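You operate a simulated robot arm through the tools that you are given. There is no shell and no other tool.

You are at the controls of a simulated robot arm. One attempt, no reset.

## Task
Put things in order on the motor bench. At the end: the fat yellow pin stands where the strainer with the white collar (marked "100 MESH") stood; the strainer with the white collar stands where the green camera module stood; the felt pad with the green grip stands on top of the tested propeller; the green camera module stands where the felt pad with the green grip stood; whatever was shut is shut again. Leave all else as you found it, and nothing knocked over.

The check looks at the end state, three seconds after you hand in, the way a careful person would. Anything else that was tipped, shoved, dropped, spilled or broken makes it a failure.

## Robot
A 6-joint arm with a two-finger parallel gripper, fixed in place. Base frame: the origin is at the foot of the arm, x ahead of it, y to its left, z up; the work surface is at about z = 850. Lengths are in mm, angles in degrees, forces in N, time in s.
With the tool pointing down near the work surface it reaches from about 240 to 640 mm from the base axis. Its first joint turns from -66.0 to 66.0 degrees. Payload 2.7 kg.
The tool frame sits at the grasp point between the pads (the TCP): z along the fingers, y along the line on which they close. The tips reach 23 mm beyond it. Largest opening 94 mm; finger width 38, thickness 10; the body of the gripper, 54 by 96 mm, starts 39 mm behind the TCP.
Orientation is that of the tool frame in the base frame, as [roll, pitch, yaw] about the fixed x, y, z axes, in that order (R = Rz(yaw) Ry(pitch) Rx(roll)). With the fingers straight down and closing along the base's y, the tool's x points along the base's -x, its y along +y and its z along -z.

## Interface
- The arm moves only by the tool jog_arm. Its argument "plan" is a list of rows, each a list of 7 numbers: the gripper command, from -1 (shut) to 1 (fully open), values between in proportion, then the shift along the tool's x, y, z in units of 40 mm (1.0 is 40 mm), then the turn, a rotation vector about the tool's x, y, z in units of 6 degrees (1.0 is 6 degrees). In form: [[hand, dx, dy, dz, wx, wy, wz], ...]. A call has 1 to 20 rows; each row shifts and turns the commanded pose from where the row before left it, along the tool's axes as they then stand. A call with a number of a shift or a turn outside -1 to 1 is refused whole. Each row takes 0.2 s and may step no farther than 50 mm and 8.6 degrees from the row before; otherwise, or with a gripper value out of range, the whole call is refused. Where a pose cannot be reached the arm comes as near as it can. A force on the tool above 40 N (or 10 N above the force at the start of the call, whichever is more), or a blocked arm, ends the call early, and 0.2 s more pass. Each finger travels about 45 mm/s and halts on what it meets, pressing with about 40 N; the grip force reading is that of the motor and also rises with nothing between the fingers. The clock runs only during rows and for 0.2 s after the last one: add rows that do not move to give the fingers time. It gives the time, the measured TCP pose, the force on the tool (base axes), the opening and the grip force at its end, in the units of the frame above (readings bear some noise), with the torque about the TCP (base axes, N m) and any sound that the robot's microphone picked up.
- Cameras (640 x 400 px; columns grow to the right, rows downward): "scene" is fixed at [92.6, -453, 1403.6]; the picture's right is [0.56, -0.83, 0.00], its down [-0.47, -0.32, -0.82] and it looks along [0.68, 0.46, -0.57] (base axes); focal length 317 px, centre (320, 200). "wrist" rides on the gripper at [86, 16, -75] in the tool frame; the picture's right is [-0.18, 0.98, 0.00], its down [-0.58, -0.11, -0.81] and it looks along [-0.79, -0.15, 0.59] (tool axes); focal length 243 px, centre (320, 200). There is no depth. A picture from a camera that has moved, and an enlarged one, comes with that camera's place and axes in the base frame and with its lens.
- capture(camera): a new picture of that camera. No time passes.
- zoom(camera, box): a new picture of the part [left, top, right, bottom] of that camera's present view, enlarged. No time passes.
- finish_job(): hands the job in; it is judged then, once.

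Nothing tells you positions but the pictures and the camera data. Unless the task says otherwise, let go and move clear before handing in.

The tools are called after ">>>" as a command line: name --pt "numbers of a row" for each row, then --argument value for the rest, lists and objects as JSON in quotes. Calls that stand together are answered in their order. jog_arm: Moves the arm, as the interface text tells. Its arguments: {"type":"object","properties":{"plan":{"type":"array","items":{"type":"array","items":{"type":"number"}}}},"required":["plan"]} The other tools are called the same way: capture (camera) takes a picture; zoom (camera, box) takes an enlarged picture of a part of a camera's view; finish_job () hands the job in.

At the start:

```text
time: 0.0
tool_pos: [369.2, -194.3, 1177.1]
tool_rot: [-180.0, 0.1, -179.8]
ft_force: [0.0, 0.1, 0.3]
moment: [-0.03, 0.02, 0.0]
finger_gap: 94.2
gripper_force: 0.2
```

scene: 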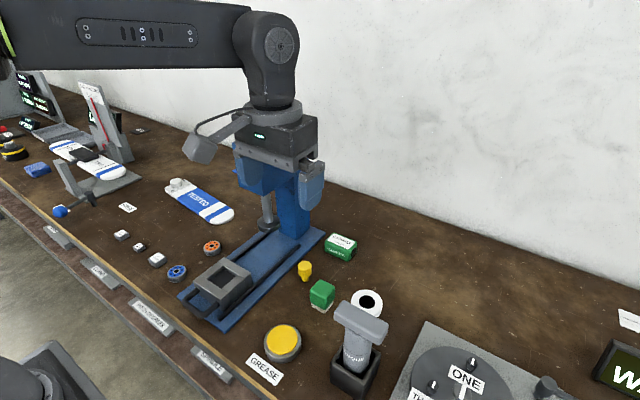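
wrist: 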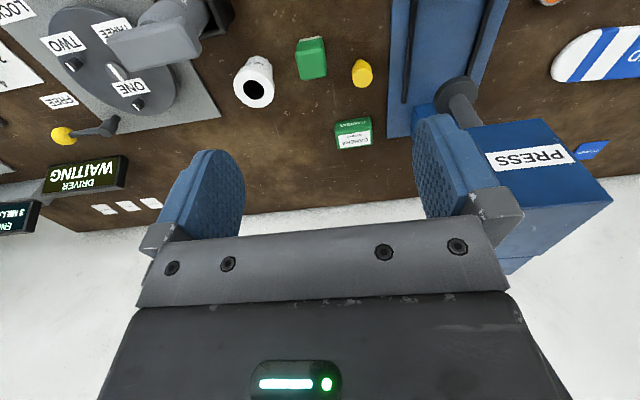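

I see a long bench with a press, propellers, a felt pad, a camera module, a yellow pin, a strainer, and other fixtures. First I'll look closer at everything before moving.

>>> zoom --camera "scene" --box '[240, 220, 440, 400]'

>>> zoom --camera "scene" --box '[0, 60, 160, 220]'

>>> zoom --camera "scene" --box '[100, 160, 300, 320]'

>>> zoom --camera "wrist" --box '[200, 0, 440, 160]'

>>> zoom --camera "wrist" --box '[0, 0, 220, 240]'

>>> zoom --camera "scene" --box '[380, 280, 640, 400]'

```text
2.22 times, centred on (340, 310) of scene
camera zoom: at [92.6, -453.0, 1403.6], right [0.56, -0.83, 0.0], down [-0.47, -0.32, -0.82], along [0.68, 0.46, -0.57], focal length 704 px, centre (276, -44)
```

zoom: 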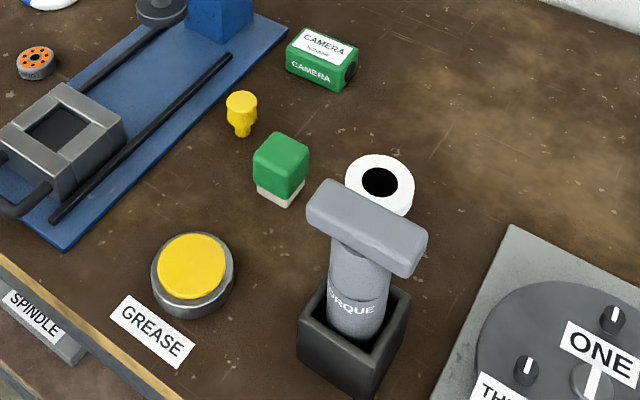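

```text
2.50 times, centred on (80, 140) of scene
camera zoom: at [92.6, -453.0, 1403.6], right [0.56, -0.83, 0.0], down [-0.47, -0.32, -0.82], along [0.68, 0.46, -0.57], focal length 792 px, centre (920, 350)
```

zoom: 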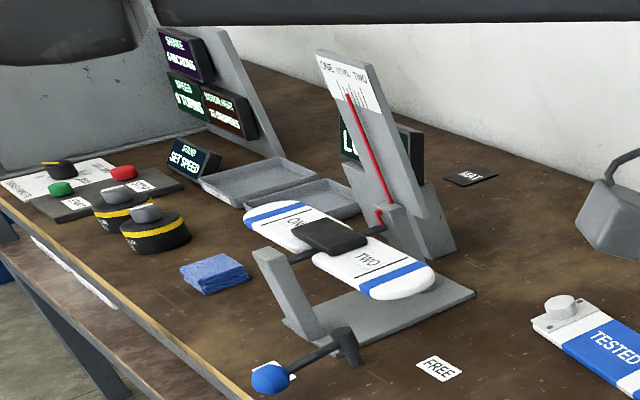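

```text
2.50 times, centred on (200, 240) of scene
camera zoom: at [92.6, -453.0, 1403.6], right [0.56, -0.83, 0.0], down [-0.47, -0.32, -0.82], along [0.68, 0.46, -0.57], focal length 792 px, centre (620, 100)
```

zoom: 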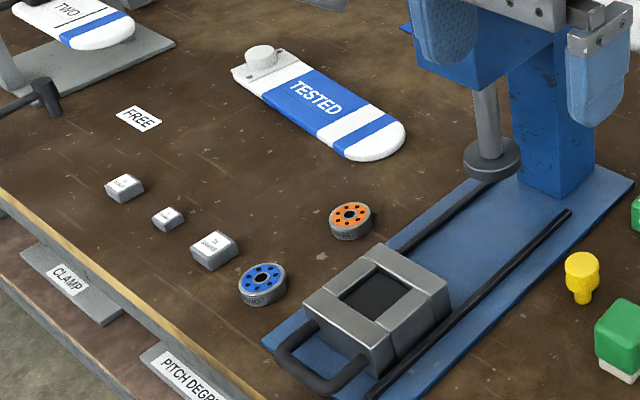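

```text
2.50 times, centred on (320, 80) of wrist
camera zoom: at [282.7, -178.7, 1252.8], right [0.18, 0.98, 0.0], down [0.58, -0.11, 0.81], along [0.79, -0.15, -0.59], focal length 606 px, centre (320, 500)
```

zoom: 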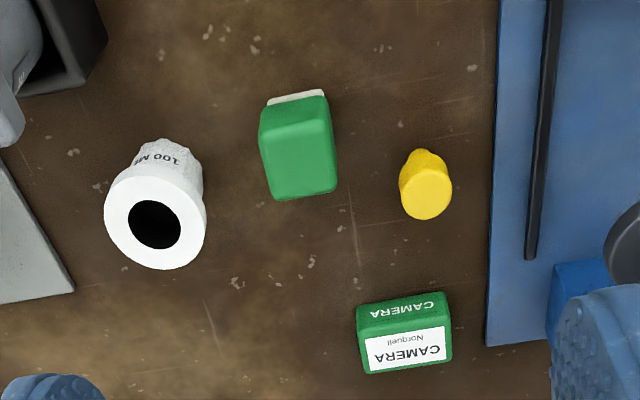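

```text
1.67 times, centred on (110, 120) of wrist
camera zoom: at [282.7, -178.7, 1252.8], right [0.18, 0.98, 0.0], down [0.58, -0.11, 0.81], along [0.79, -0.15, -0.59], focal length 404 px, centre (670, 333)
```

zoom: 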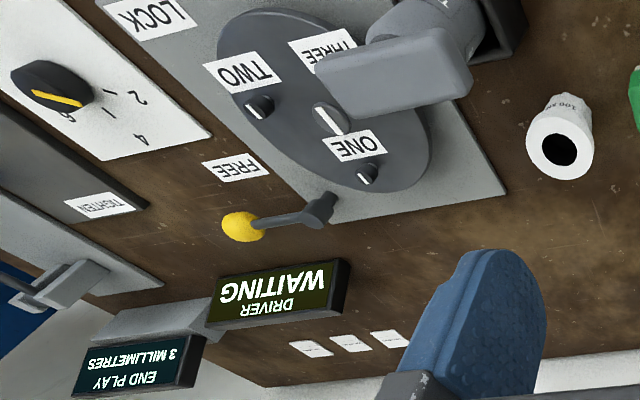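

```text
2.46 times, centred on (510, 340) of scene
camera zoom: at [92.6, -453.0, 1403.6], right [0.56, -0.83, 0.0], down [-0.47, -0.32, -0.82], along [0.68, 0.46, -0.57], focal length 780 px, centre (-148, -145)
```

zoom: 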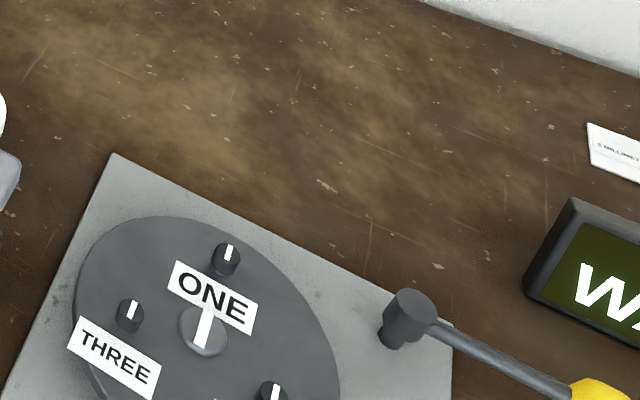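

The four items sit right of the blue press: pad near (438,-225), pin near (472,-153), camera module near (590,-175), strainer near (450,-306), and the TESTED propeller lies along y near x=540, y=140–420. I'll pull back for a better wrist view of these objects before grasping.

>>> jog_arm --pt "1 0.8 -0.5 0 0 0 0" --pt "1 0.8 -0.5 0 0 0 0" --pt "1 0.8 0 0 0 0 0" --pt "1 0 0 0 0 0 0"

>>> capture --camera "wrist"

>>> capture --camera "scene"

```text
time: 1.0
tool_pos: [275.9, -233.5, 1178.8]
tool_rot: [179.9, 0.1, -179.9]
ft_force: [-0.4, 0.1, 0.3]
moment: [0.02, 0.0, 0.01]
finger_gap: 93.8
gripper_force: 0.0
```

```text
taken
camera wrist: at [187.6, -217.7, 1252.3], right [0.18, 0.98, 0.0], down [0.58, -0.11, 0.81], along [0.79, -0.15, -0.59], focal length 243 px, centre (320, 200)
```

wrist: 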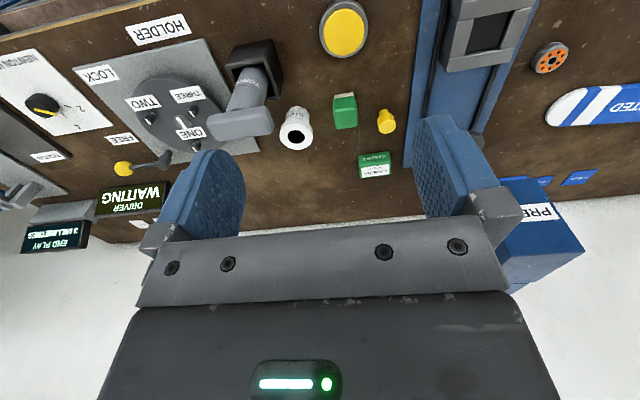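

```text
taken
```

scene: 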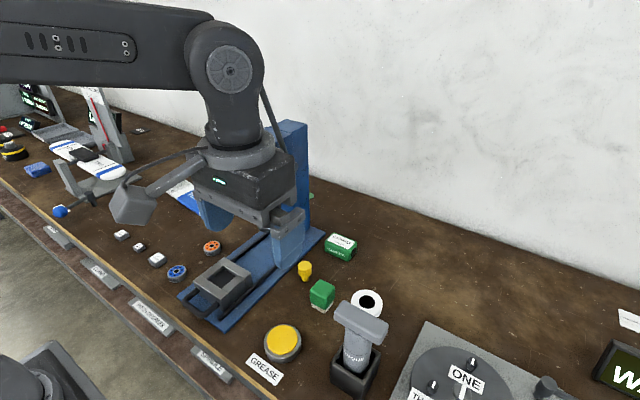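

The objects are well in view ahead of the gripper. I'll zoom for accurate positions.

>>> zoom --camera "wrist" --box '[270, 80, 410, 190]'

>>> zoom --camera "scene" --box '[290, 220, 400, 320]'

>>> zoom --camera "wrist" --box '[200, 30, 320, 170]'

>>> zoom --camera "wrist" --box '[440, 20, 640, 280]'

```text
3.64 times, centred on (340, 135) of wrist
camera zoom: at [187.6, -217.7, 1252.3], right [0.18, 0.98, 0.0], down [0.58, -0.11, 0.81], along [0.79, -0.15, -0.59], focal length 882 px, centre (247, 436)
```

zoom: 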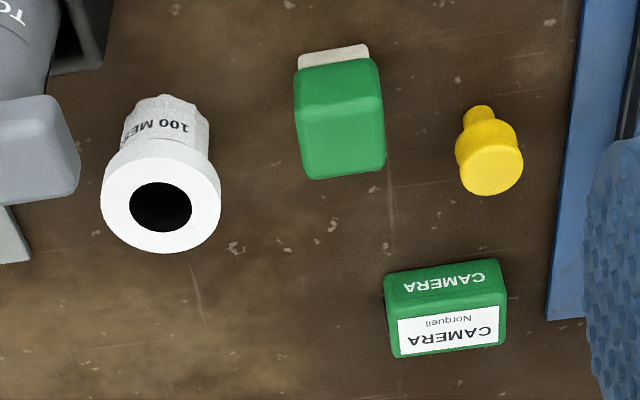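

```text
4.00 times, centred on (345, 270) of scene
camera zoom: at [92.6, -453.0, 1403.6], right [0.56, -0.83, 0.0], down [-0.47, -0.32, -0.82], along [0.68, 0.46, -0.57], focal length 1267 px, centre (220, -80)
```

zoom: 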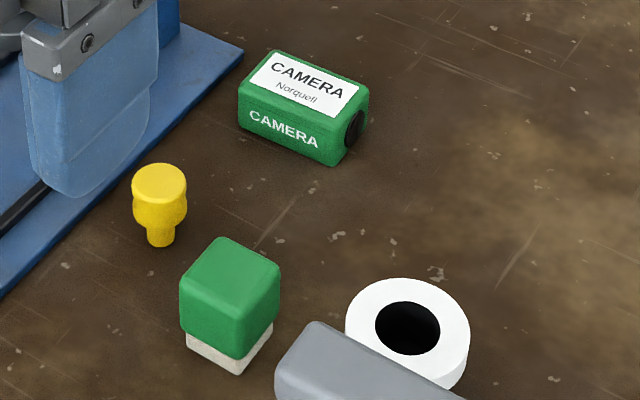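

```text
2.86 times, centred on (260, 100) of wrist
camera zoom: at [187.6, -217.7, 1252.3], right [0.18, 0.98, 0.0], down [0.58, -0.11, 0.81], along [0.79, -0.15, -0.59], focal length 693 px, centre (491, 486)
```

zoom: 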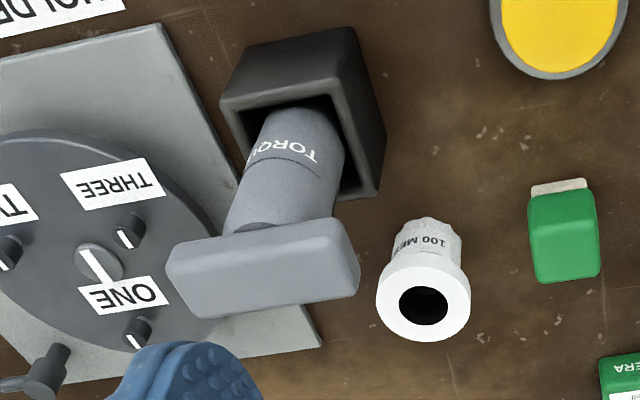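

```text
1.54 times, centred on (540, 150) of wrist
camera zoom: at [187.6, -217.7, 1252.3], right [0.18, 0.98, 0.0], down [0.58, -0.11, 0.81], along [0.79, -0.15, -0.59], focal length 373 px, centre (-18, 277)
```

zoom: 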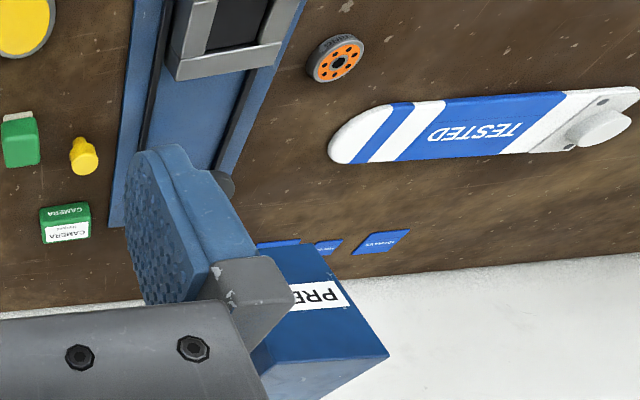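

The wrist geometry puts the pad near (441,-221), about 34 mm square and 42 mm high. I'll move above it with a partial opening and check the alignment.

>>> jog_arm --pt "0.25 -0.84 0.06 0.6 0 0 0" --pt "0.25 -0.84 0.06 0.6 0 0 0" --pt "0.25 -0.84 0.06 0.6 0 0 0" --pt "0.25 -0.84 0.06 0.6 0 0 0" --pt "0.25 -0.84 0.06 0.6 0 0 0" --pt "0.25 0 0 0.8 0 0 0" --pt "0.25 0 0 0.8 0 0 0" --pt "0.25 0 0 0.8 0 0 0" --pt "0.25 0 0 0 0 0 0"

>>> capture --camera "wrist"

>>> capture --camera "scene"

```text
time: 3.0
tool_pos: [441.0, -224.8, 961.9]
tool_rot: [-180.0, 0.2, -179.8]
ft_force: [0.0, 0.5, -0.5]
moment: [0.0, -0.02, -0.04]
finger_gap: 59.0
gripper_force: 0.2
```

```text
taken
camera wrist: at [354.6, -209.2, 1036.8], right [0.18, 0.98, 0.0], down [0.58, -0.11, 0.81], along [0.79, -0.15, -0.59], focal length 243 px, centre (320, 200)
```

wrist: 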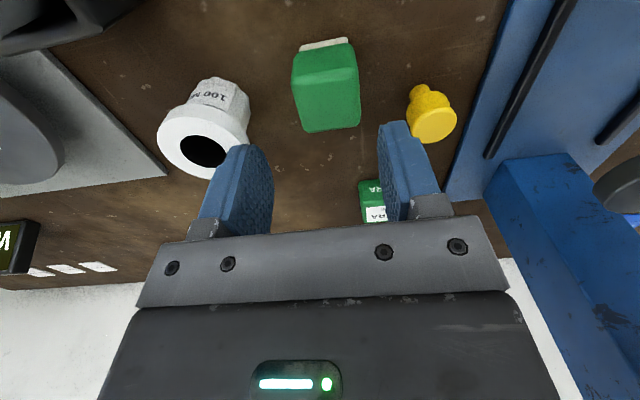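

```text
taken
```

scene: 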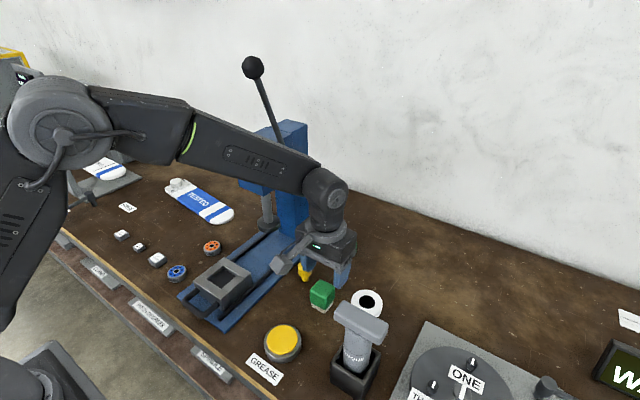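

I'm above the pad; let me zoom to measure alignment.

>>> zoom --camera "wrist" --box '[250, 20, 410, 150]'

>>> zoom --camera "scene" --box '[260, 200, 400, 320]'

```text
3.08 times, centred on (330, 85) of wrist
camera zoom: at [354.6, -209.2, 1036.8], right [0.18, 0.98, 0.0], down [0.58, -0.11, 0.81], along [0.79, -0.15, -0.59], focal length 746 px, centre (289, 554)
```

zoom: 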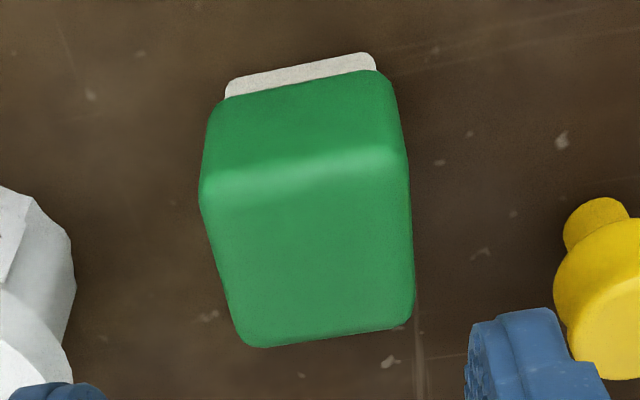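

```text
3.33 times, centred on (330, 260) of scene
camera zoom: at [92.6, -453.0, 1403.6], right [0.56, -0.83, 0.0], down [-0.47, -0.32, -0.82], along [0.68, 0.46, -0.57], focal length 1056 px, centre (287, 0)
```

zoom: 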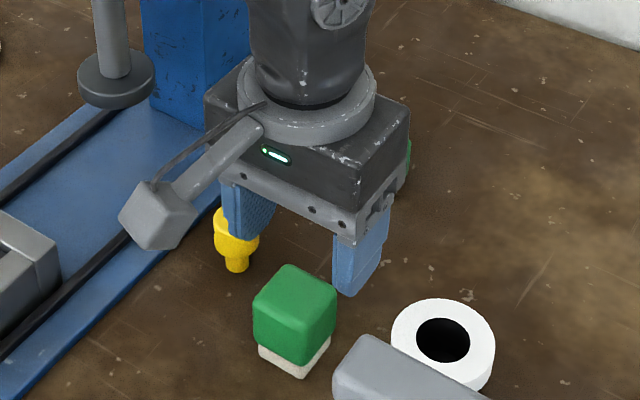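

The pad's centre is about (443,-220) and the tool is about 5 mm off in y. I'll correct this, descend and grip.

>>> jog_arm --pt "0.25 -0.06 0.125 0.3 0 0 0" --pt "0.25 0 0 0.6 0 0 0" --pt "0.25 0 0 0.6 0 0 0" --pt "0.25 0 0 0.45 0 0 0" --pt "0.25 0 0 0 0 0 0"

>>> capture --camera "wrist"

>>> zoom --camera "scene" --box '[260, 200, 400, 320]'

```text
time: 4.2
tool_pos: [443.5, -217.7, 884.9]
tool_rot: [180.0, 0.1, -179.8]
ft_force: [-0.5, -0.4, 0.2]
moment: [0.02, 0.0, -0.01]
finger_gap: 58.8
gripper_force: 0.0
```

```text
taken
camera wrist: at [357.4, -202.1, 959.2], right [0.18, 0.98, 0.0], down [0.58, -0.11, 0.81], along [0.79, -0.15, -0.59], focal length 243 px, centre (320, 200)
```

wrist: 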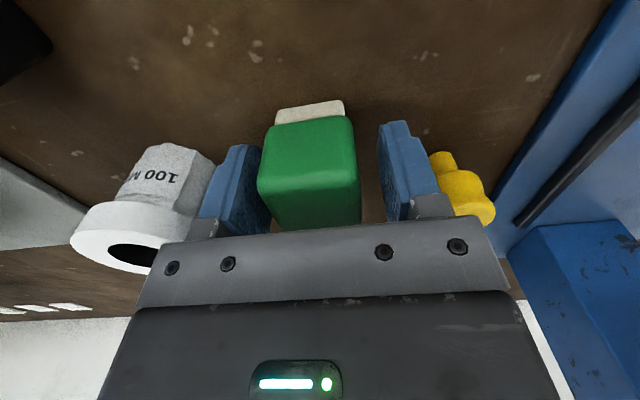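

```text
3.33 times, centred on (330, 260) of scene
camera zoom: at [92.6, -453.0, 1403.6], right [0.56, -0.83, 0.0], down [-0.47, -0.32, -0.82], along [0.68, 0.46, -0.57], focal length 1056 px, centre (287, 0)
```

zoom: 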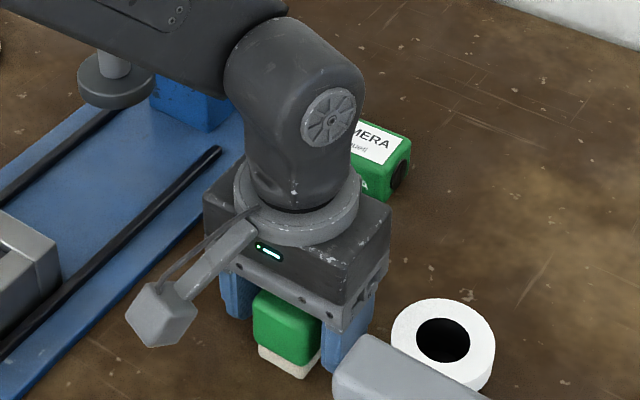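

The pad sits between the fingers, about 2 mm off centre. I'll nudge and close, then lift slightly.

>>> jog_arm --pt "0.25 0 -0.05 0 0 0 0" --pt "-1 0 0 0 0 0 0" --pt "-1 0 0 0 0 0 0" --pt "-1 0 0 0 0 0 0" --pt "-1 0 0 0 0 0 0"

>>> capture --camera "wrist"

```text
time: 5.4
tool_pos: [444.5, -221.0, 885.8]
tool_rot: [179.9, 0.1, -179.9]
ft_force: [0.4, 0.3, 1.0]
moment: [-0.04, -0.01, 0.02]
finger_gap: 39.4
gripper_force: 39.8
```

```text
taken
camera wrist: at [357.7, -203.7, 958.9], right [0.18, 0.98, 0.0], down [0.58, -0.11, 0.81], along [0.79, -0.15, -0.59], focal length 243 px, centre (320, 200)
```

wrist: 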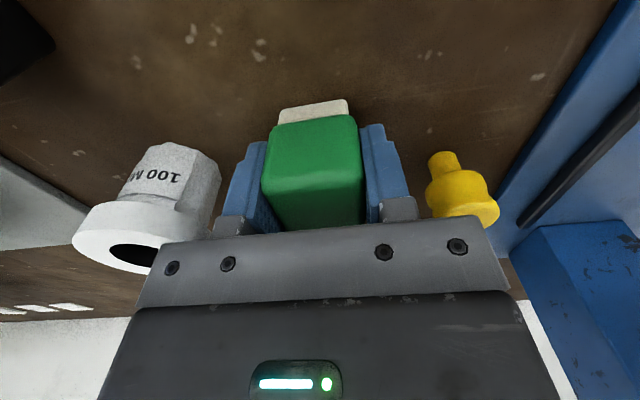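

The pad is gripped (39 mm), so its site centre is about (444,-220). I'll lift, pull back from the press, and swing around its front to the left side.

>>> jog_arm --pt "-1 0 0 -0.5 0 0 0" --pt "-1 0 0 -0.9 0 0 0" --pt "-1 0 0 -1 0 0 0" --pt "-1 0 0 -1 0 0 0" --pt "-1 0.6 0 -0.9 0 0 0" --pt "-1 0.75 0 -0.9 0 0 0" --pt "-1 0.75 0 -0.8 0 0 0" --pt "-1 0.7 0 0 0 0 0" --pt "-1 0 0 0 0 0 0"

>>> capture --camera "wrist"

>>> capture --camera "scene"

```text
time: 7.4
tool_pos: [332.3, -218.3, 1124.0]
tool_rot: [180.0, 0.1, -179.9]
ft_force: [0.3, 0.5, -1.3]
moment: [0.0, -0.03, 0.0]
finger_gap: 39.6
gripper_force: 40.4
```

```text
taken
camera wrist: at [245.7, -202.8, 1198.6], right [0.18, 0.98, 0.0], down [0.58, -0.11, 0.81], along [0.79, -0.15, -0.59], focal length 243 px, centre (320, 200)
```

wrist: 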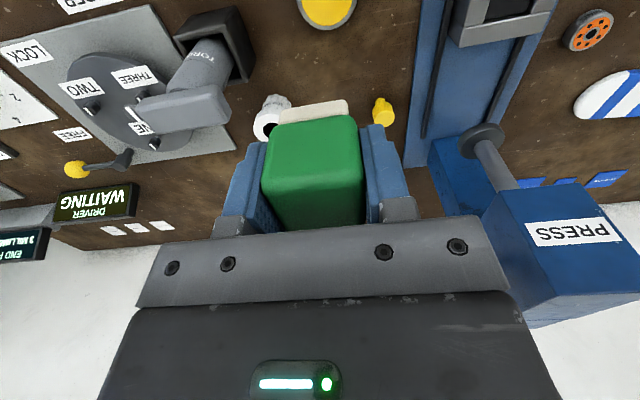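

```text
taken
```

scene: 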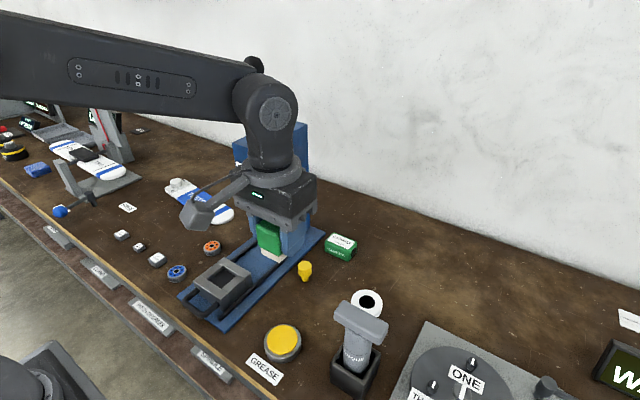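

The path in front of the press is clear. Now I sweep left to y≈+215 at x≈330.

>>> jog_arm --pt "-1 0 0.7 -0.3 0 0 0" --pt "-1 0 1 -0.2 0 0 0" --pt "-1 0 1 0 0 0 0" --pt "-1 0 1 0 0 0 0" --pt "-1 0 1 0 0 0 0" --pt "-1 0 1 0 0 0 0" --pt "-1 0 1 0 0 0 0" --pt "-1 0 1 0 0 0 0" --pt "-1 0 1 0 0 0 0" --pt "-1 0 1 0 0 0 0" --pt "-1 0 0.9 0 0 0 0" --pt "-1 0 0.4 0 0 0 0" --pt "-1 0 0 0 0 0 0"

>>> capture --camera "wrist"

>>> capture --camera "scene"

```text
time: 10.2
tool_pos: [331.2, 220.0, 1143.0]
tool_rot: [180.0, 0.0, -179.9]
ft_force: [0.7, -0.2, -1.5]
moment: [0.02, 0.03, 0.03]
finger_gap: 39.4
gripper_force: 39.8
```

```text
taken
camera wrist: at [243.9, 236.8, 1217.8], right [0.18, 0.98, 0.0], down [0.58, -0.11, 0.81], along [0.79, -0.15, -0.59], focal length 243 px, centre (320, 200)
```

wrist: 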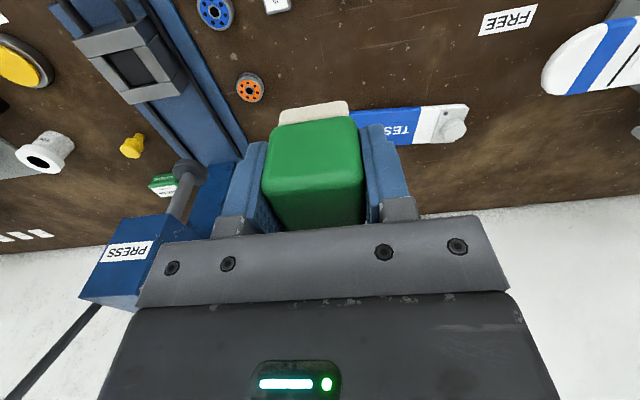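

```text
taken
```

scene: 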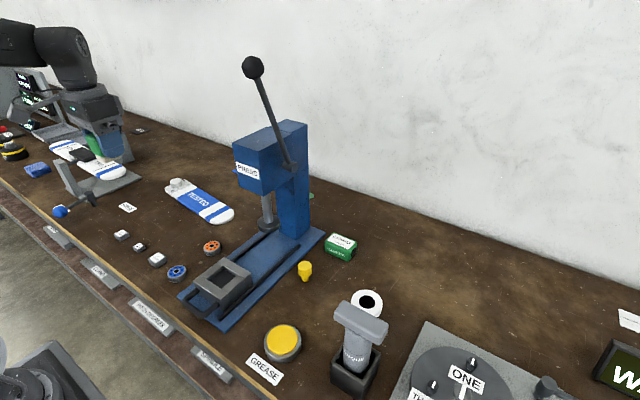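

Now I see the whole press: its lever rises from the right side of the head toward the front, which I must avoid later. I'll zoom on the TESTED propeller for placement.

>>> zoom --camera "scene" --box '[150, 160, 250, 240]'

>>> zoom --camera "wrist" --box '[330, 80, 490, 180]'

>>> zoom --camera "scene" --box '[200, 40, 360, 260]'

>>> zoom --camera "wrist" --box '[0, 0, 260, 400]'

```text
5.00 times, centred on (200, 200) of scene
camera zoom: at [92.6, -452.9, 1403.6], right [0.56, -0.83, 0.0], down [-0.47, -0.32, -0.82], along [0.68, 0.46, -0.57], focal length 1584 px, centre (920, 200)
```

zoom: 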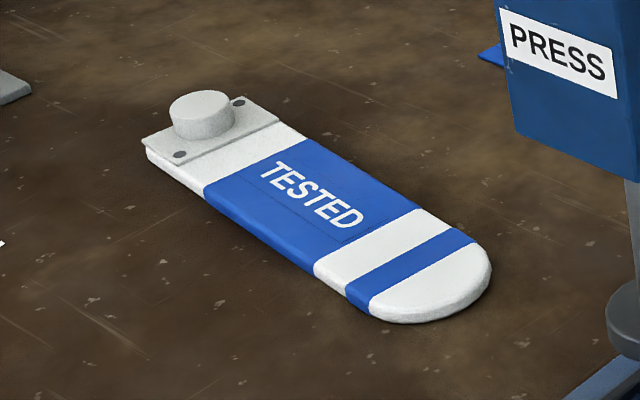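

```text
4.00 times, centred on (410, 130) of wrist
camera zoom: at [243.9, 236.8, 1217.8], right [0.18, 0.98, 0.0], down [0.58, -0.11, 0.81], along [0.79, -0.15, -0.59], focal length 970 px, centre (-40, 480)
```

zoom: 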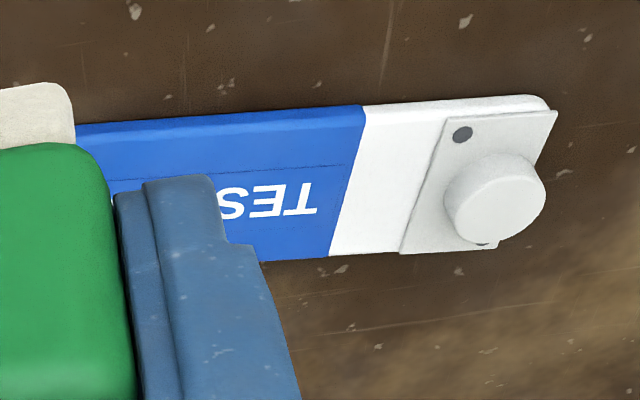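

```text
1.82 times, centred on (280, 150) of scene
camera zoom: at [92.6, -452.9, 1403.6], right [0.56, -0.83, 0.0], down [-0.47, -0.32, -0.82], along [0.68, 0.46, -0.57], focal length 576 px, centre (393, 291)
```

zoom: 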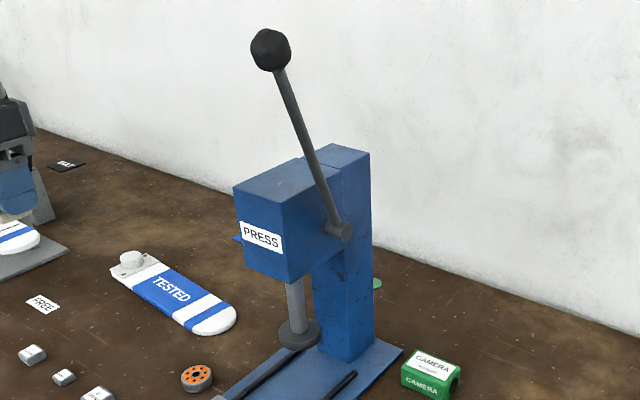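

```text
1.00 times, centred on (130, 200) of wrist (not enlarged: the box is as wide or as high as the picture)
camera zoom: at [243.9, 236.8, 1217.8], right [0.18, 0.98, 0.0], down [0.58, -0.11, 0.81], along [0.79, -0.15, -0.59], focal length 243 px, centre (510, 200)
```

zoom: 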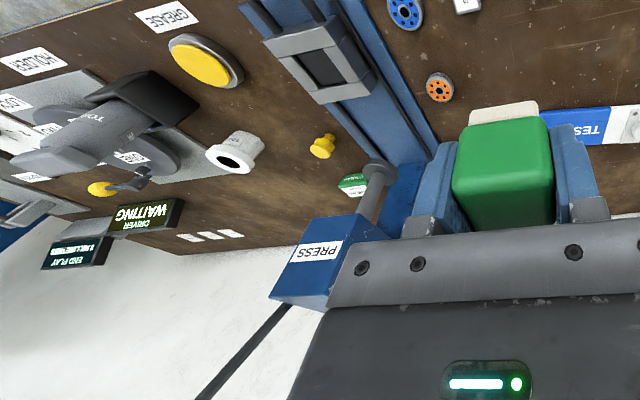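

The propeller is about 80 mm wide with its centre line near (530,270), top around z≈862. I'll carry the pad over that point and stop a bit above it.

>>> jog_arm --pt "-1 -0.83 0.205 0.4 0 0 0" --pt "-1 -0.83 0.205 0.4 0 0 0" --pt "-1 -0.83 0.205 0.4 0 0 0" --pt "-1 -0.83 0.205 0.4 0 0 0" --pt "-1 -0.83 0.205 0.4 0 0 0" --pt "-1 -0.83 0.205 0.4 0 0 0" --pt "-1 0 0 0.8 0 0 0" --pt "-1 0 0 0.8 0 0 0" --pt "-1 0 0 0.8 0 0 0" --pt "-1 0 0 0.5 0 0 0" --pt "-1 0 0 0 0 0 0"

>>> capture --camera "wrist"

>>> zoom --camera "scene" --box '[130, 120, 250, 240]'

```text
time: 12.6
tool_pos: [532.0, 270.0, 931.2]
tool_rot: [179.9, 0.0, 180.0]
ft_force: [-0.8, -0.1, -0.9]
moment: [0.02, -0.02, 0.04]
finger_gap: 39.6
gripper_force: 40.2
```

```text
taken
camera wrist: at [444.4, 286.2, 1005.2], right [0.18, 0.98, 0.0], down [0.58, -0.11, 0.81], along [0.79, -0.15, -0.59], focal length 243 px, centre (320, 200)
```

wrist: 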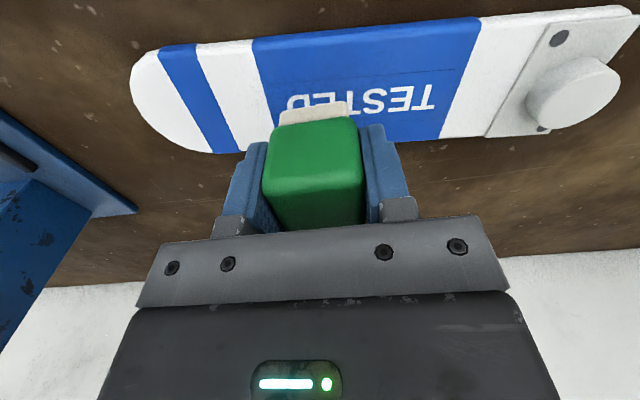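

```text
3.33 times, centred on (190, 180) of scene
camera zoom: at [92.6, -453.0, 1403.6], right [0.56, -0.83, 0.0], down [-0.47, -0.32, -0.82], along [0.68, 0.46, -0.57], focal length 1056 px, centre (753, 267)
```

zoom: 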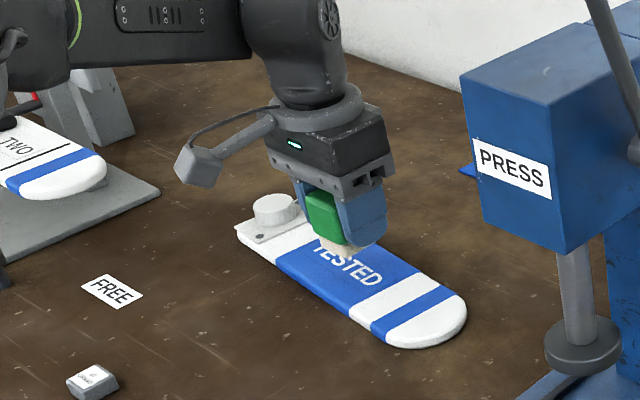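

The pad is centred over the blade. Descending most of the way, then feeling for contact in small steps.

>>> jog_arm --pt "-1 0 0 0.4 0 0 0" --pt "-1 0 0 0.3 0 0 0" --pt "-1 0 0 0 0 0 0"

>>> zoom --camera "scene" --box '[160, 160, 240, 230]'

>>> capture --camera "wrist"

```text
time: 13.4
tool_pos: [530.7, 270.5, 902.4]
tool_rot: [179.9, 0.1, -179.9]
ft_force: [-0.5, 0.0, -0.3]
moment: [-0.01, 0.0, 0.04]
finger_gap: 39.4
gripper_force: 39.9
```

```text
5.71 times, centred on (200, 195) of scene
camera zoom: at [92.6, -453.0, 1403.6], right [0.56, -0.83, 0.0], down [-0.47, -0.32, -0.82], along [0.68, 0.46, -0.57], focal length 1810 px, centre (1006, 229)
```

zoom: 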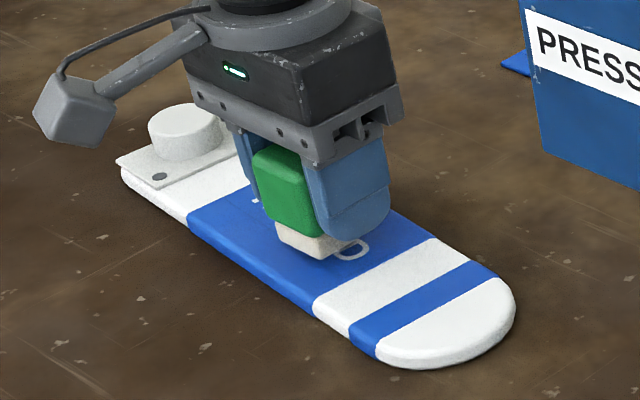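

```text
taken
camera wrist: at [444.9, 286.0, 977.3], right [0.18, 0.98, 0.0], down [0.58, -0.11, 0.81], along [0.79, -0.15, -0.59], focal length 243 px, centre (320, 200)
```

wrist: 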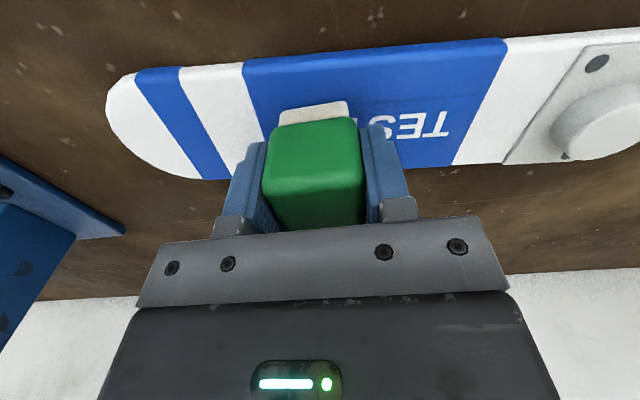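

>>> jog_arm --pt "-1 0 0 0.05 0 0 0" --pt "-1 0 0 0.05 0 0 0" --pt "-1 0 0 0 0 0 0"

```text
time: 14.2
tool_pos: [530.6, 269.6, 898.8]
tool_rot: [-179.9, 0.0, -179.9]
ft_force: [-0.6, 0.4, -0.6]
moment: [-0.04, -0.01, -0.02]
finger_gap: 39.4
gripper_force: 40.5
```

No contact yet; the pad's bottom should be a few millimetres above the blade. I continue in 1–2 mm steps.

>>> jog_arm --pt "-1 0 0 0.04 0 0 0" --pt "-1 0 0 0 0 0 0"

>>> jog_arm --pt "-1 0 0 0.03 0 0 0" --pt "-1 0 0 0 0 0 0"

>>> zoom --camera "scene" --box '[170, 170, 230, 225]'

```text
time: 14.8
tool_pos: [531.6, 268.2, 898.2]
tool_rot: [180.0, 0.0, -180.0]
ft_force: [0.0, 0.0, -1.2]
moment: [-0.02, 0.01, 0.02]
finger_gap: 39.4
gripper_force: 39.9
```

```text
time: 15.4
tool_pos: [531.7, 270.3, 898.0]
tool_rot: [180.0, 0.2, -179.9]
ft_force: [-0.2, -0.5, -0.7]
moment: [0.0, 0.02, 0.0]
finger_gap: 39.3
gripper_force: 39.9
```

```text
7.27 times, centred on (200, 198) of scene
camera zoom: at [92.6, -453.0, 1403.6], right [0.56, -0.83, 0.0], down [-0.47, -0.32, -0.82], along [0.68, 0.46, -0.57], focal length 2304 px, centre (1193, 218)
```

zoom: 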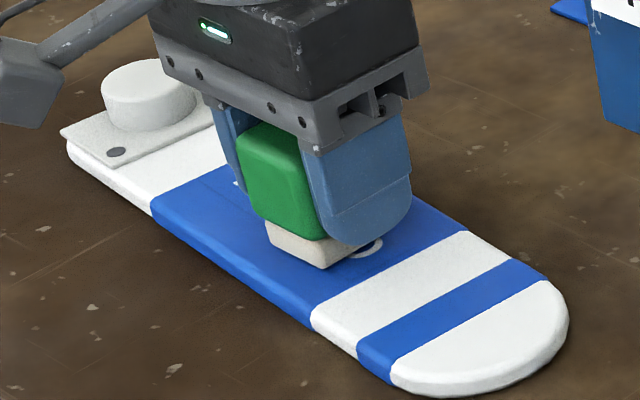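

>>> jog_arm --pt "-1 0 0 0.04 0 0 0" --pt "-1 0 0 0 0 0 0"

>>> jog_arm --pt "-1 0 0 0.04 0 0 0" --pt "-1 0 0 0 0 0 0"

>>> capture --camera "wrist"

```text
time: 16.0
tool_pos: [532.4, 270.4, 896.5]
tool_rot: [179.9, 0.1, -179.9]
ft_force: [0.3, -0.3, 0.6]
moment: [0.01, 0.03, -0.04]
finger_gap: 39.4
gripper_force: 39.4
```

```text
time: 16.6
tool_pos: [531.2, 269.6, 897.1]
tool_rot: [-180.0, 0.2, -180.0]
ft_force: [-1.1, -0.1, 12.5]
moment: [-0.05, 0.17, 0.0]
finger_gap: 39.4
gripper_force: 40.4
```

```text
taken
camera wrist: at [444.6, 285.8, 970.2], right [0.18, 0.98, 0.0], down [0.58, -0.11, 0.81], along [0.8, -0.15, -0.59], focal length 243 px, centre (320, 200)
```

wrist: 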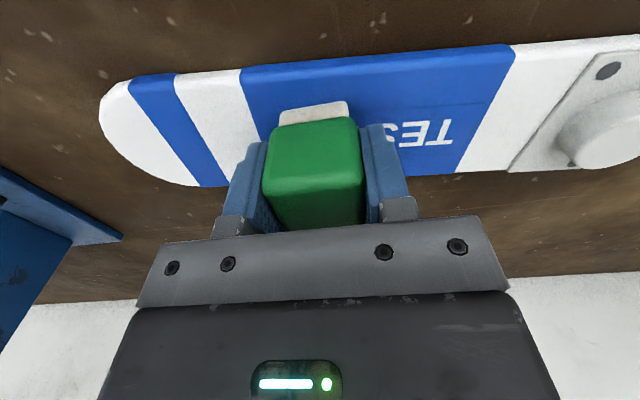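

Contact at 12 N: the pad sits on the blade. I relax slightly, open the fingers a bit, and rise.

>>> jog_arm --pt "-1 0 0 -0.025 0 0 0" --pt "0.25 0 0 0 0 0 0" --pt "0.25 0 0 0 0 0 0" --pt "0.25 0 0 0 0 0 0" --pt "0.25 0 0 -0.4 0 0 0" --pt "0.25 0 0 -0.8 0 0 0" --pt "0.25 0 0 -0.9 0 0 0" --pt "0.25 0 0 -0.9 0 0 0" --pt "0.25 0 0 0 0 0 0"

>>> capture --camera "wrist"

>>> zoom --camera "scene" --box '[130, 120, 250, 240]'

```text
time: 18.6
tool_pos: [531.6, 270.5, 1016.0]
tool_rot: [180.0, 0.1, -179.9]
ft_force: [0.5, 0.6, -0.3]
moment: [0.01, -0.01, 0.01]
finger_gap: 58.9
gripper_force: 0.1
```

```text
taken
camera wrist: at [444.5, 286.1, 1090.7], right [0.18, 0.98, 0.0], down [0.58, -0.11, 0.81], along [0.79, -0.15, -0.59], focal length 243 px, centre (320, 200)
```

wrist: 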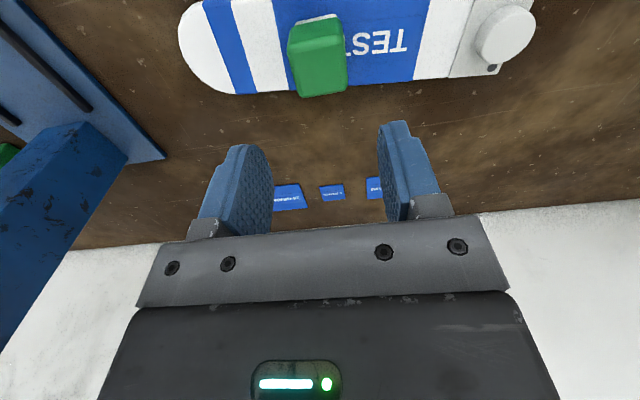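

```text
3.33 times, centred on (190, 180) of scene
camera zoom: at [92.6, -453.0, 1403.6], right [0.56, -0.83, 0.0], down [-0.47, -0.32, -0.82], along [0.68, 0.46, -0.57], focal length 1056 px, centre (753, 267)
```

zoom: 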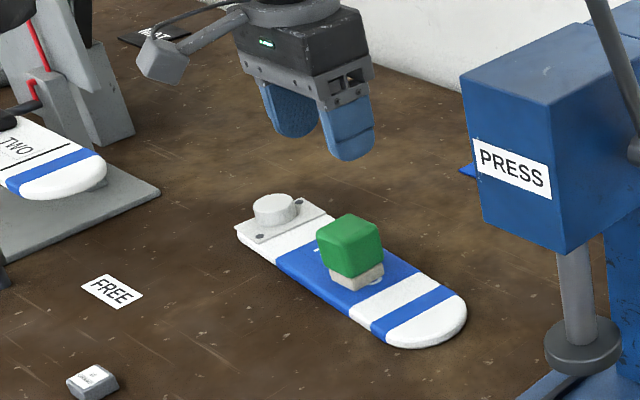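

The pad stands on the TESTED propeller. Now I retreat, back around the front of the press to the right side.

>>> jog_arm --pt "0.25 0.6 0 -1 0 0 0" --pt "0.25 1 0 -0.6 0 0 0" --pt "0.25 1 0 -0.6 0 0 0" --pt "0.25 1 0 -0.6 0 0 0" --pt "0.25 1 0 -0.3 0 0 0" --pt "0.25 0.4 -0.8 0 0 0 0" --pt "0.25 0 -1 0 0 0 0" --pt "0.25 0 -1 0 0 0 0" --pt "0.25 0 -1 0 0 0 0" --pt "0.25 0 -1 0 0 0 0" --pt "0.25 0 -1 0 0 0 0" --pt "0.25 0 -1 0 0 0 0" --pt "0.25 0 -1 0 0 0 0" --pt "0.25 0 -1 0 0 0 0" --pt "0.25 0 -1 0 0 0 0" --pt "0.25 0 -1 0 0 0 0" --pt "0.25 0 -1 0 0 0 0" --pt "0.25 0 -1 0 0 0 0" --pt "0.25 0 0 0 0 0 0"

>>> capture --camera "wrist"

>>> capture --camera "scene"

```text
time: 22.6
tool_pos: [332.7, -243.4, 1140.2]
tool_rot: [179.9, 0.1, -179.9]
ft_force: [-0.2, -0.6, -0.2]
moment: [-0.02, 0.0, 0.04]
finger_gap: 59.1
gripper_force: 0.1
```

```text
taken
camera wrist: at [246.1, -227.2, 1214.5], right [0.18, 0.98, 0.0], down [0.58, -0.11, 0.81], along [0.79, -0.15, -0.59], focal length 243 px, centre (320, 200)
```

wrist: 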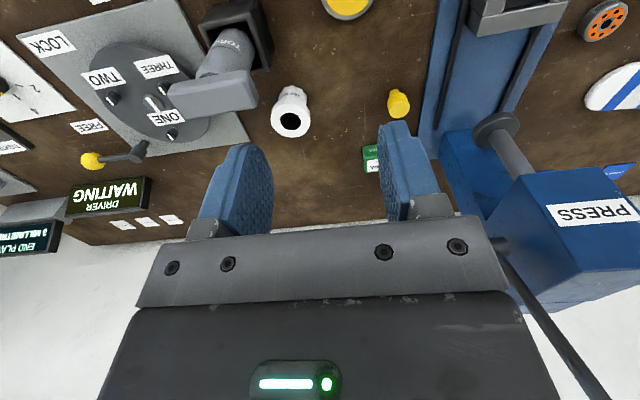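

```text
taken
```

scene: 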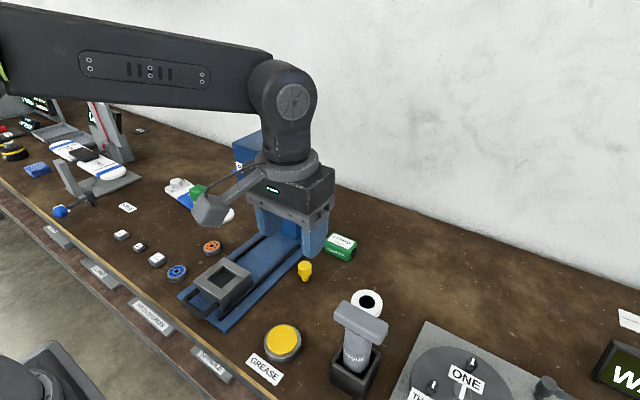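

Now I rotate the tool 90° about vertical so it closes along x, with the wrist camera on the right side away from the press.

>>> jog_arm --pt "0.25 0 0 0 0 0 -1" --pt "0.25 0 0 0 0 0 -1" --pt "0.25 0 0 0 0 0 -1" --pt "0.25 0 0 0 0 0 -1" --pt "0.25 0 0 0 0 0 -1" --pt "0.25 0 0 0 0 0 -1" --pt "0.25 0 0 0 0 0 -1" --pt "0.25 0 0 0 0 0 -1" --pt "0.25 0 0 0 0 0 -1" --pt "0.25 0 0 0 0 0 -1" --pt "0.25 0 0 0 0 0 -1" --pt "0.25 0 0 0 0 0 -1" --pt "0.25 0 0 0 0 0 -1" --pt "0.25 0 0 0 0 0 -1" --pt "0.25 0 0 0 0 0 -1" --pt "0.25 0 0 0 0 0 0"

>>> capture --camera "wrist"

>>> capture --camera "scene"

```text
time: 26.0
tool_pos: [331.3, -241.0, 1139.4]
tool_rot: [-180.0, 0.0, -89.8]
ft_force: [-0.3, -0.7, 0.1]
moment: [-0.01, 0.04, 0.03]
finger_gap: 58.9
gripper_force: 0.0
```

```text
taken
camera wrist: at [315.6, -328.9, 1213.7], right [-0.98, 0.18, 0.0], down [0.11, 0.58, 0.81], along [0.15, 0.79, -0.59], focal length 243 px, centre (320, 200)
```

wrist: 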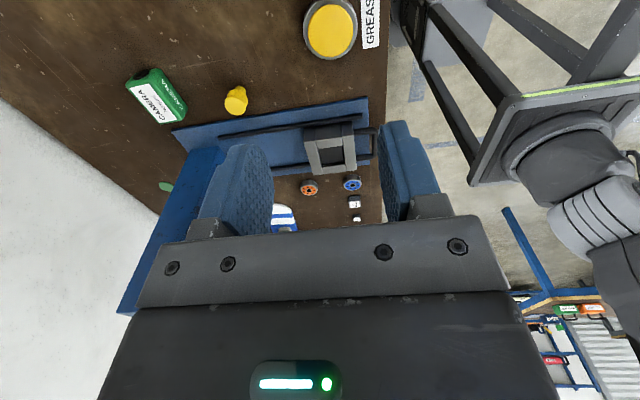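

```text
taken
```

scene: 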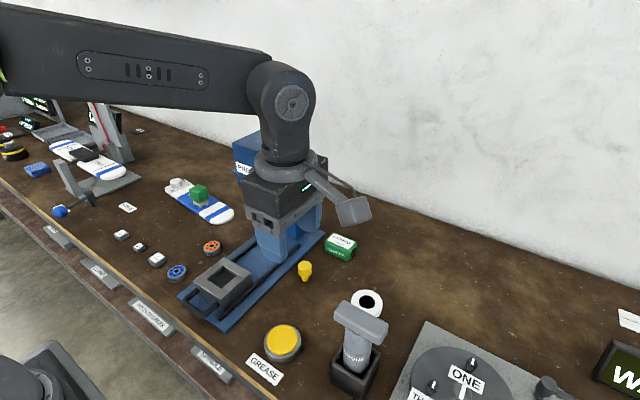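

The tool now closes along x. I move toward the camera module from its right side, staying low and away from the press lever.

>>> jog_arm --pt "0.25 0 -0.75 0.44 0 0 0" --pt "0.25 0 -0.75 0.44 0 0 0" --pt "0.25 0 -0.75 0.44 0 0 0" --pt "0.25 0 -0.75 0.44 0 0 0" --pt "0.25 0 -0.75 0.44 0 0 0" --pt "0.25 0 -0.75 0.44 0 0 0" --pt "0.25 0 -0.75 0.44 0 0 0" --pt "0.25 0 -0.75 0.44 0 0 0" --pt "0.25 0 0 0 0 0 0"

>>> capture --camera "wrist"

>>> capture --camera "scene"

```text
time: 28.0
tool_pos: [571.1, -243.2, 998.7]
tool_rot: [-180.0, 0.0, -89.9]
ft_force: [-0.4, 0.3, 0.1]
moment: [-0.01, 0.04, 0.01]
finger_gap: 58.4
gripper_force: 0.0
```

```text
taken
camera wrist: at [555.3, -329.5, 1074.1], right [-0.98, 0.18, 0.0], down [0.11, 0.58, 0.81], along [0.15, 0.79, -0.59], focal length 243 px, centre (320, 200)
```

wrist: 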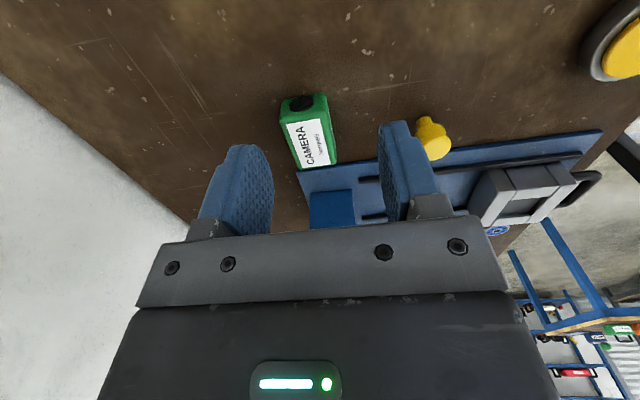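

```text
taken
```

scene: 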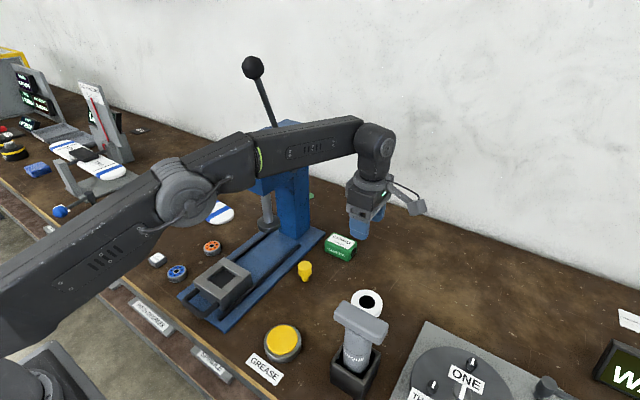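

>>> zoom --camera "wrist" --box '[240, 70, 400, 180]'

>>> zoom --camera "scene" --box '[230, 100, 430, 270]'

```text
3.64 times, centred on (320, 125) of wrist
camera zoom: at [555.3, -329.5, 1074.1], right [-0.98, 0.18, 0.0], down [0.11, 0.58, 0.81], along [0.15, 0.79, -0.59], focal length 882 px, centre (320, 473)
```

zoom: 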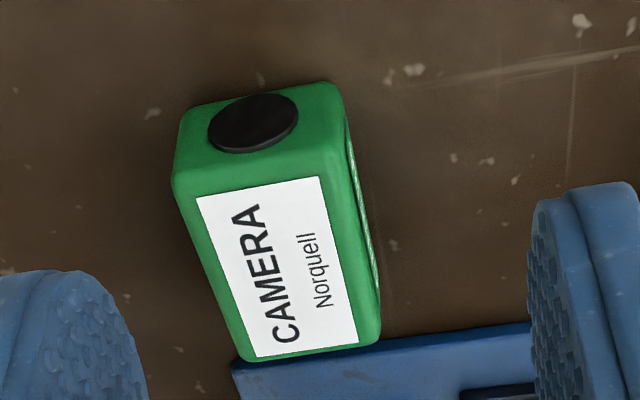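

```text
2.35 times, centred on (330, 185) of scene
camera zoom: at [92.6, -453.0, 1403.6], right [0.56, -0.83, 0.0], down [-0.47, -0.32, -0.82], along [0.68, 0.46, -0.57], focal length 745 px, centre (296, 235)
```

zoom: 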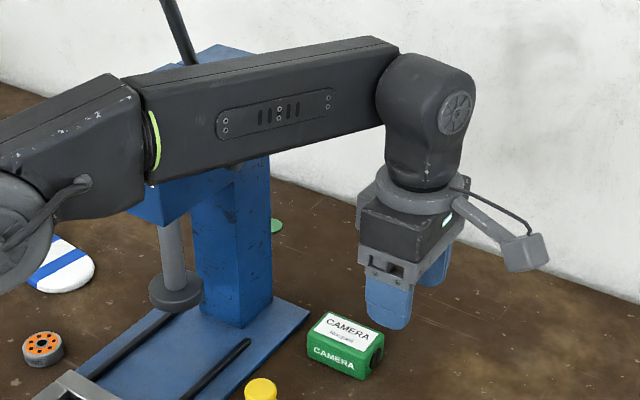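

The module's centre is about (594,-172), 42 mm across x. I'll come over its right half (y≈-184) to keep the arm clear of the lever, and check.

>>> jog_arm --pt "0.4 0 -0.57 0.8 0 0 0" --pt "0.4 0 0 0.9 0 0 0" --pt "0.4 -0.5 0 0 0 0 0" --pt "0.4 -0.5 0 0 0 0 0" --pt "0.4 -0.49 0 0 0 0 0" --pt "0.4 0 0 0 0 0 0"

>>> capture --camera "wrist"

>>> zoom --camera "scene" --box '[230, 100, 430, 270]'

```text
time: 29.4
tool_pos: [587.6, -183.9, 927.7]
tool_rot: [180.0, 0.0, -90.3]
ft_force: [0.2, -0.4, -0.5]
moment: [-0.01, -0.03, 0.01]
finger_gap: 65.7
gripper_force: 0.1
out of reach, approached as far as the arm can: row 1
```

```text
taken
camera wrist: at [571.0, -271.4, 1002.5], right [-0.98, 0.19, 0.0], down [0.11, 0.58, 0.81], along [0.15, 0.79, -0.59], focal length 243 px, centre (320, 200)
```

wrist: 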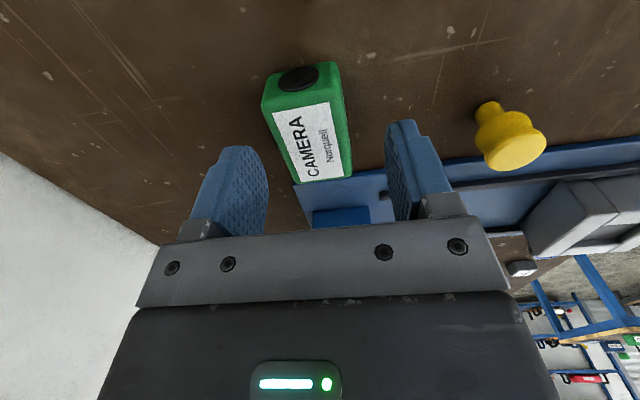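

```text
2.35 times, centred on (330, 185) of scene
camera zoom: at [92.6, -453.9, 1403.2], right [0.56, -0.83, 0.0], down [-0.47, -0.32, -0.82], along [0.68, 0.46, -0.57], focal length 745 px, centre (296, 235)
```

zoom: 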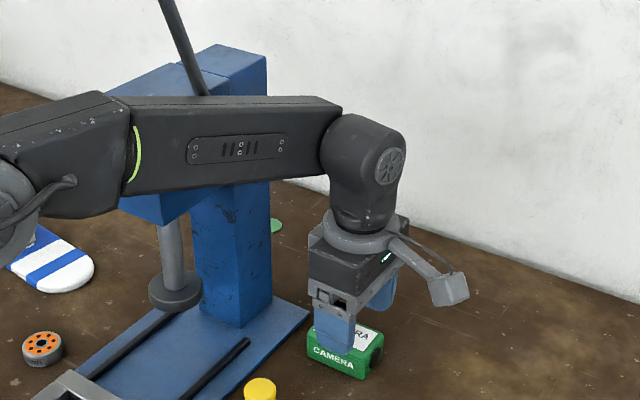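

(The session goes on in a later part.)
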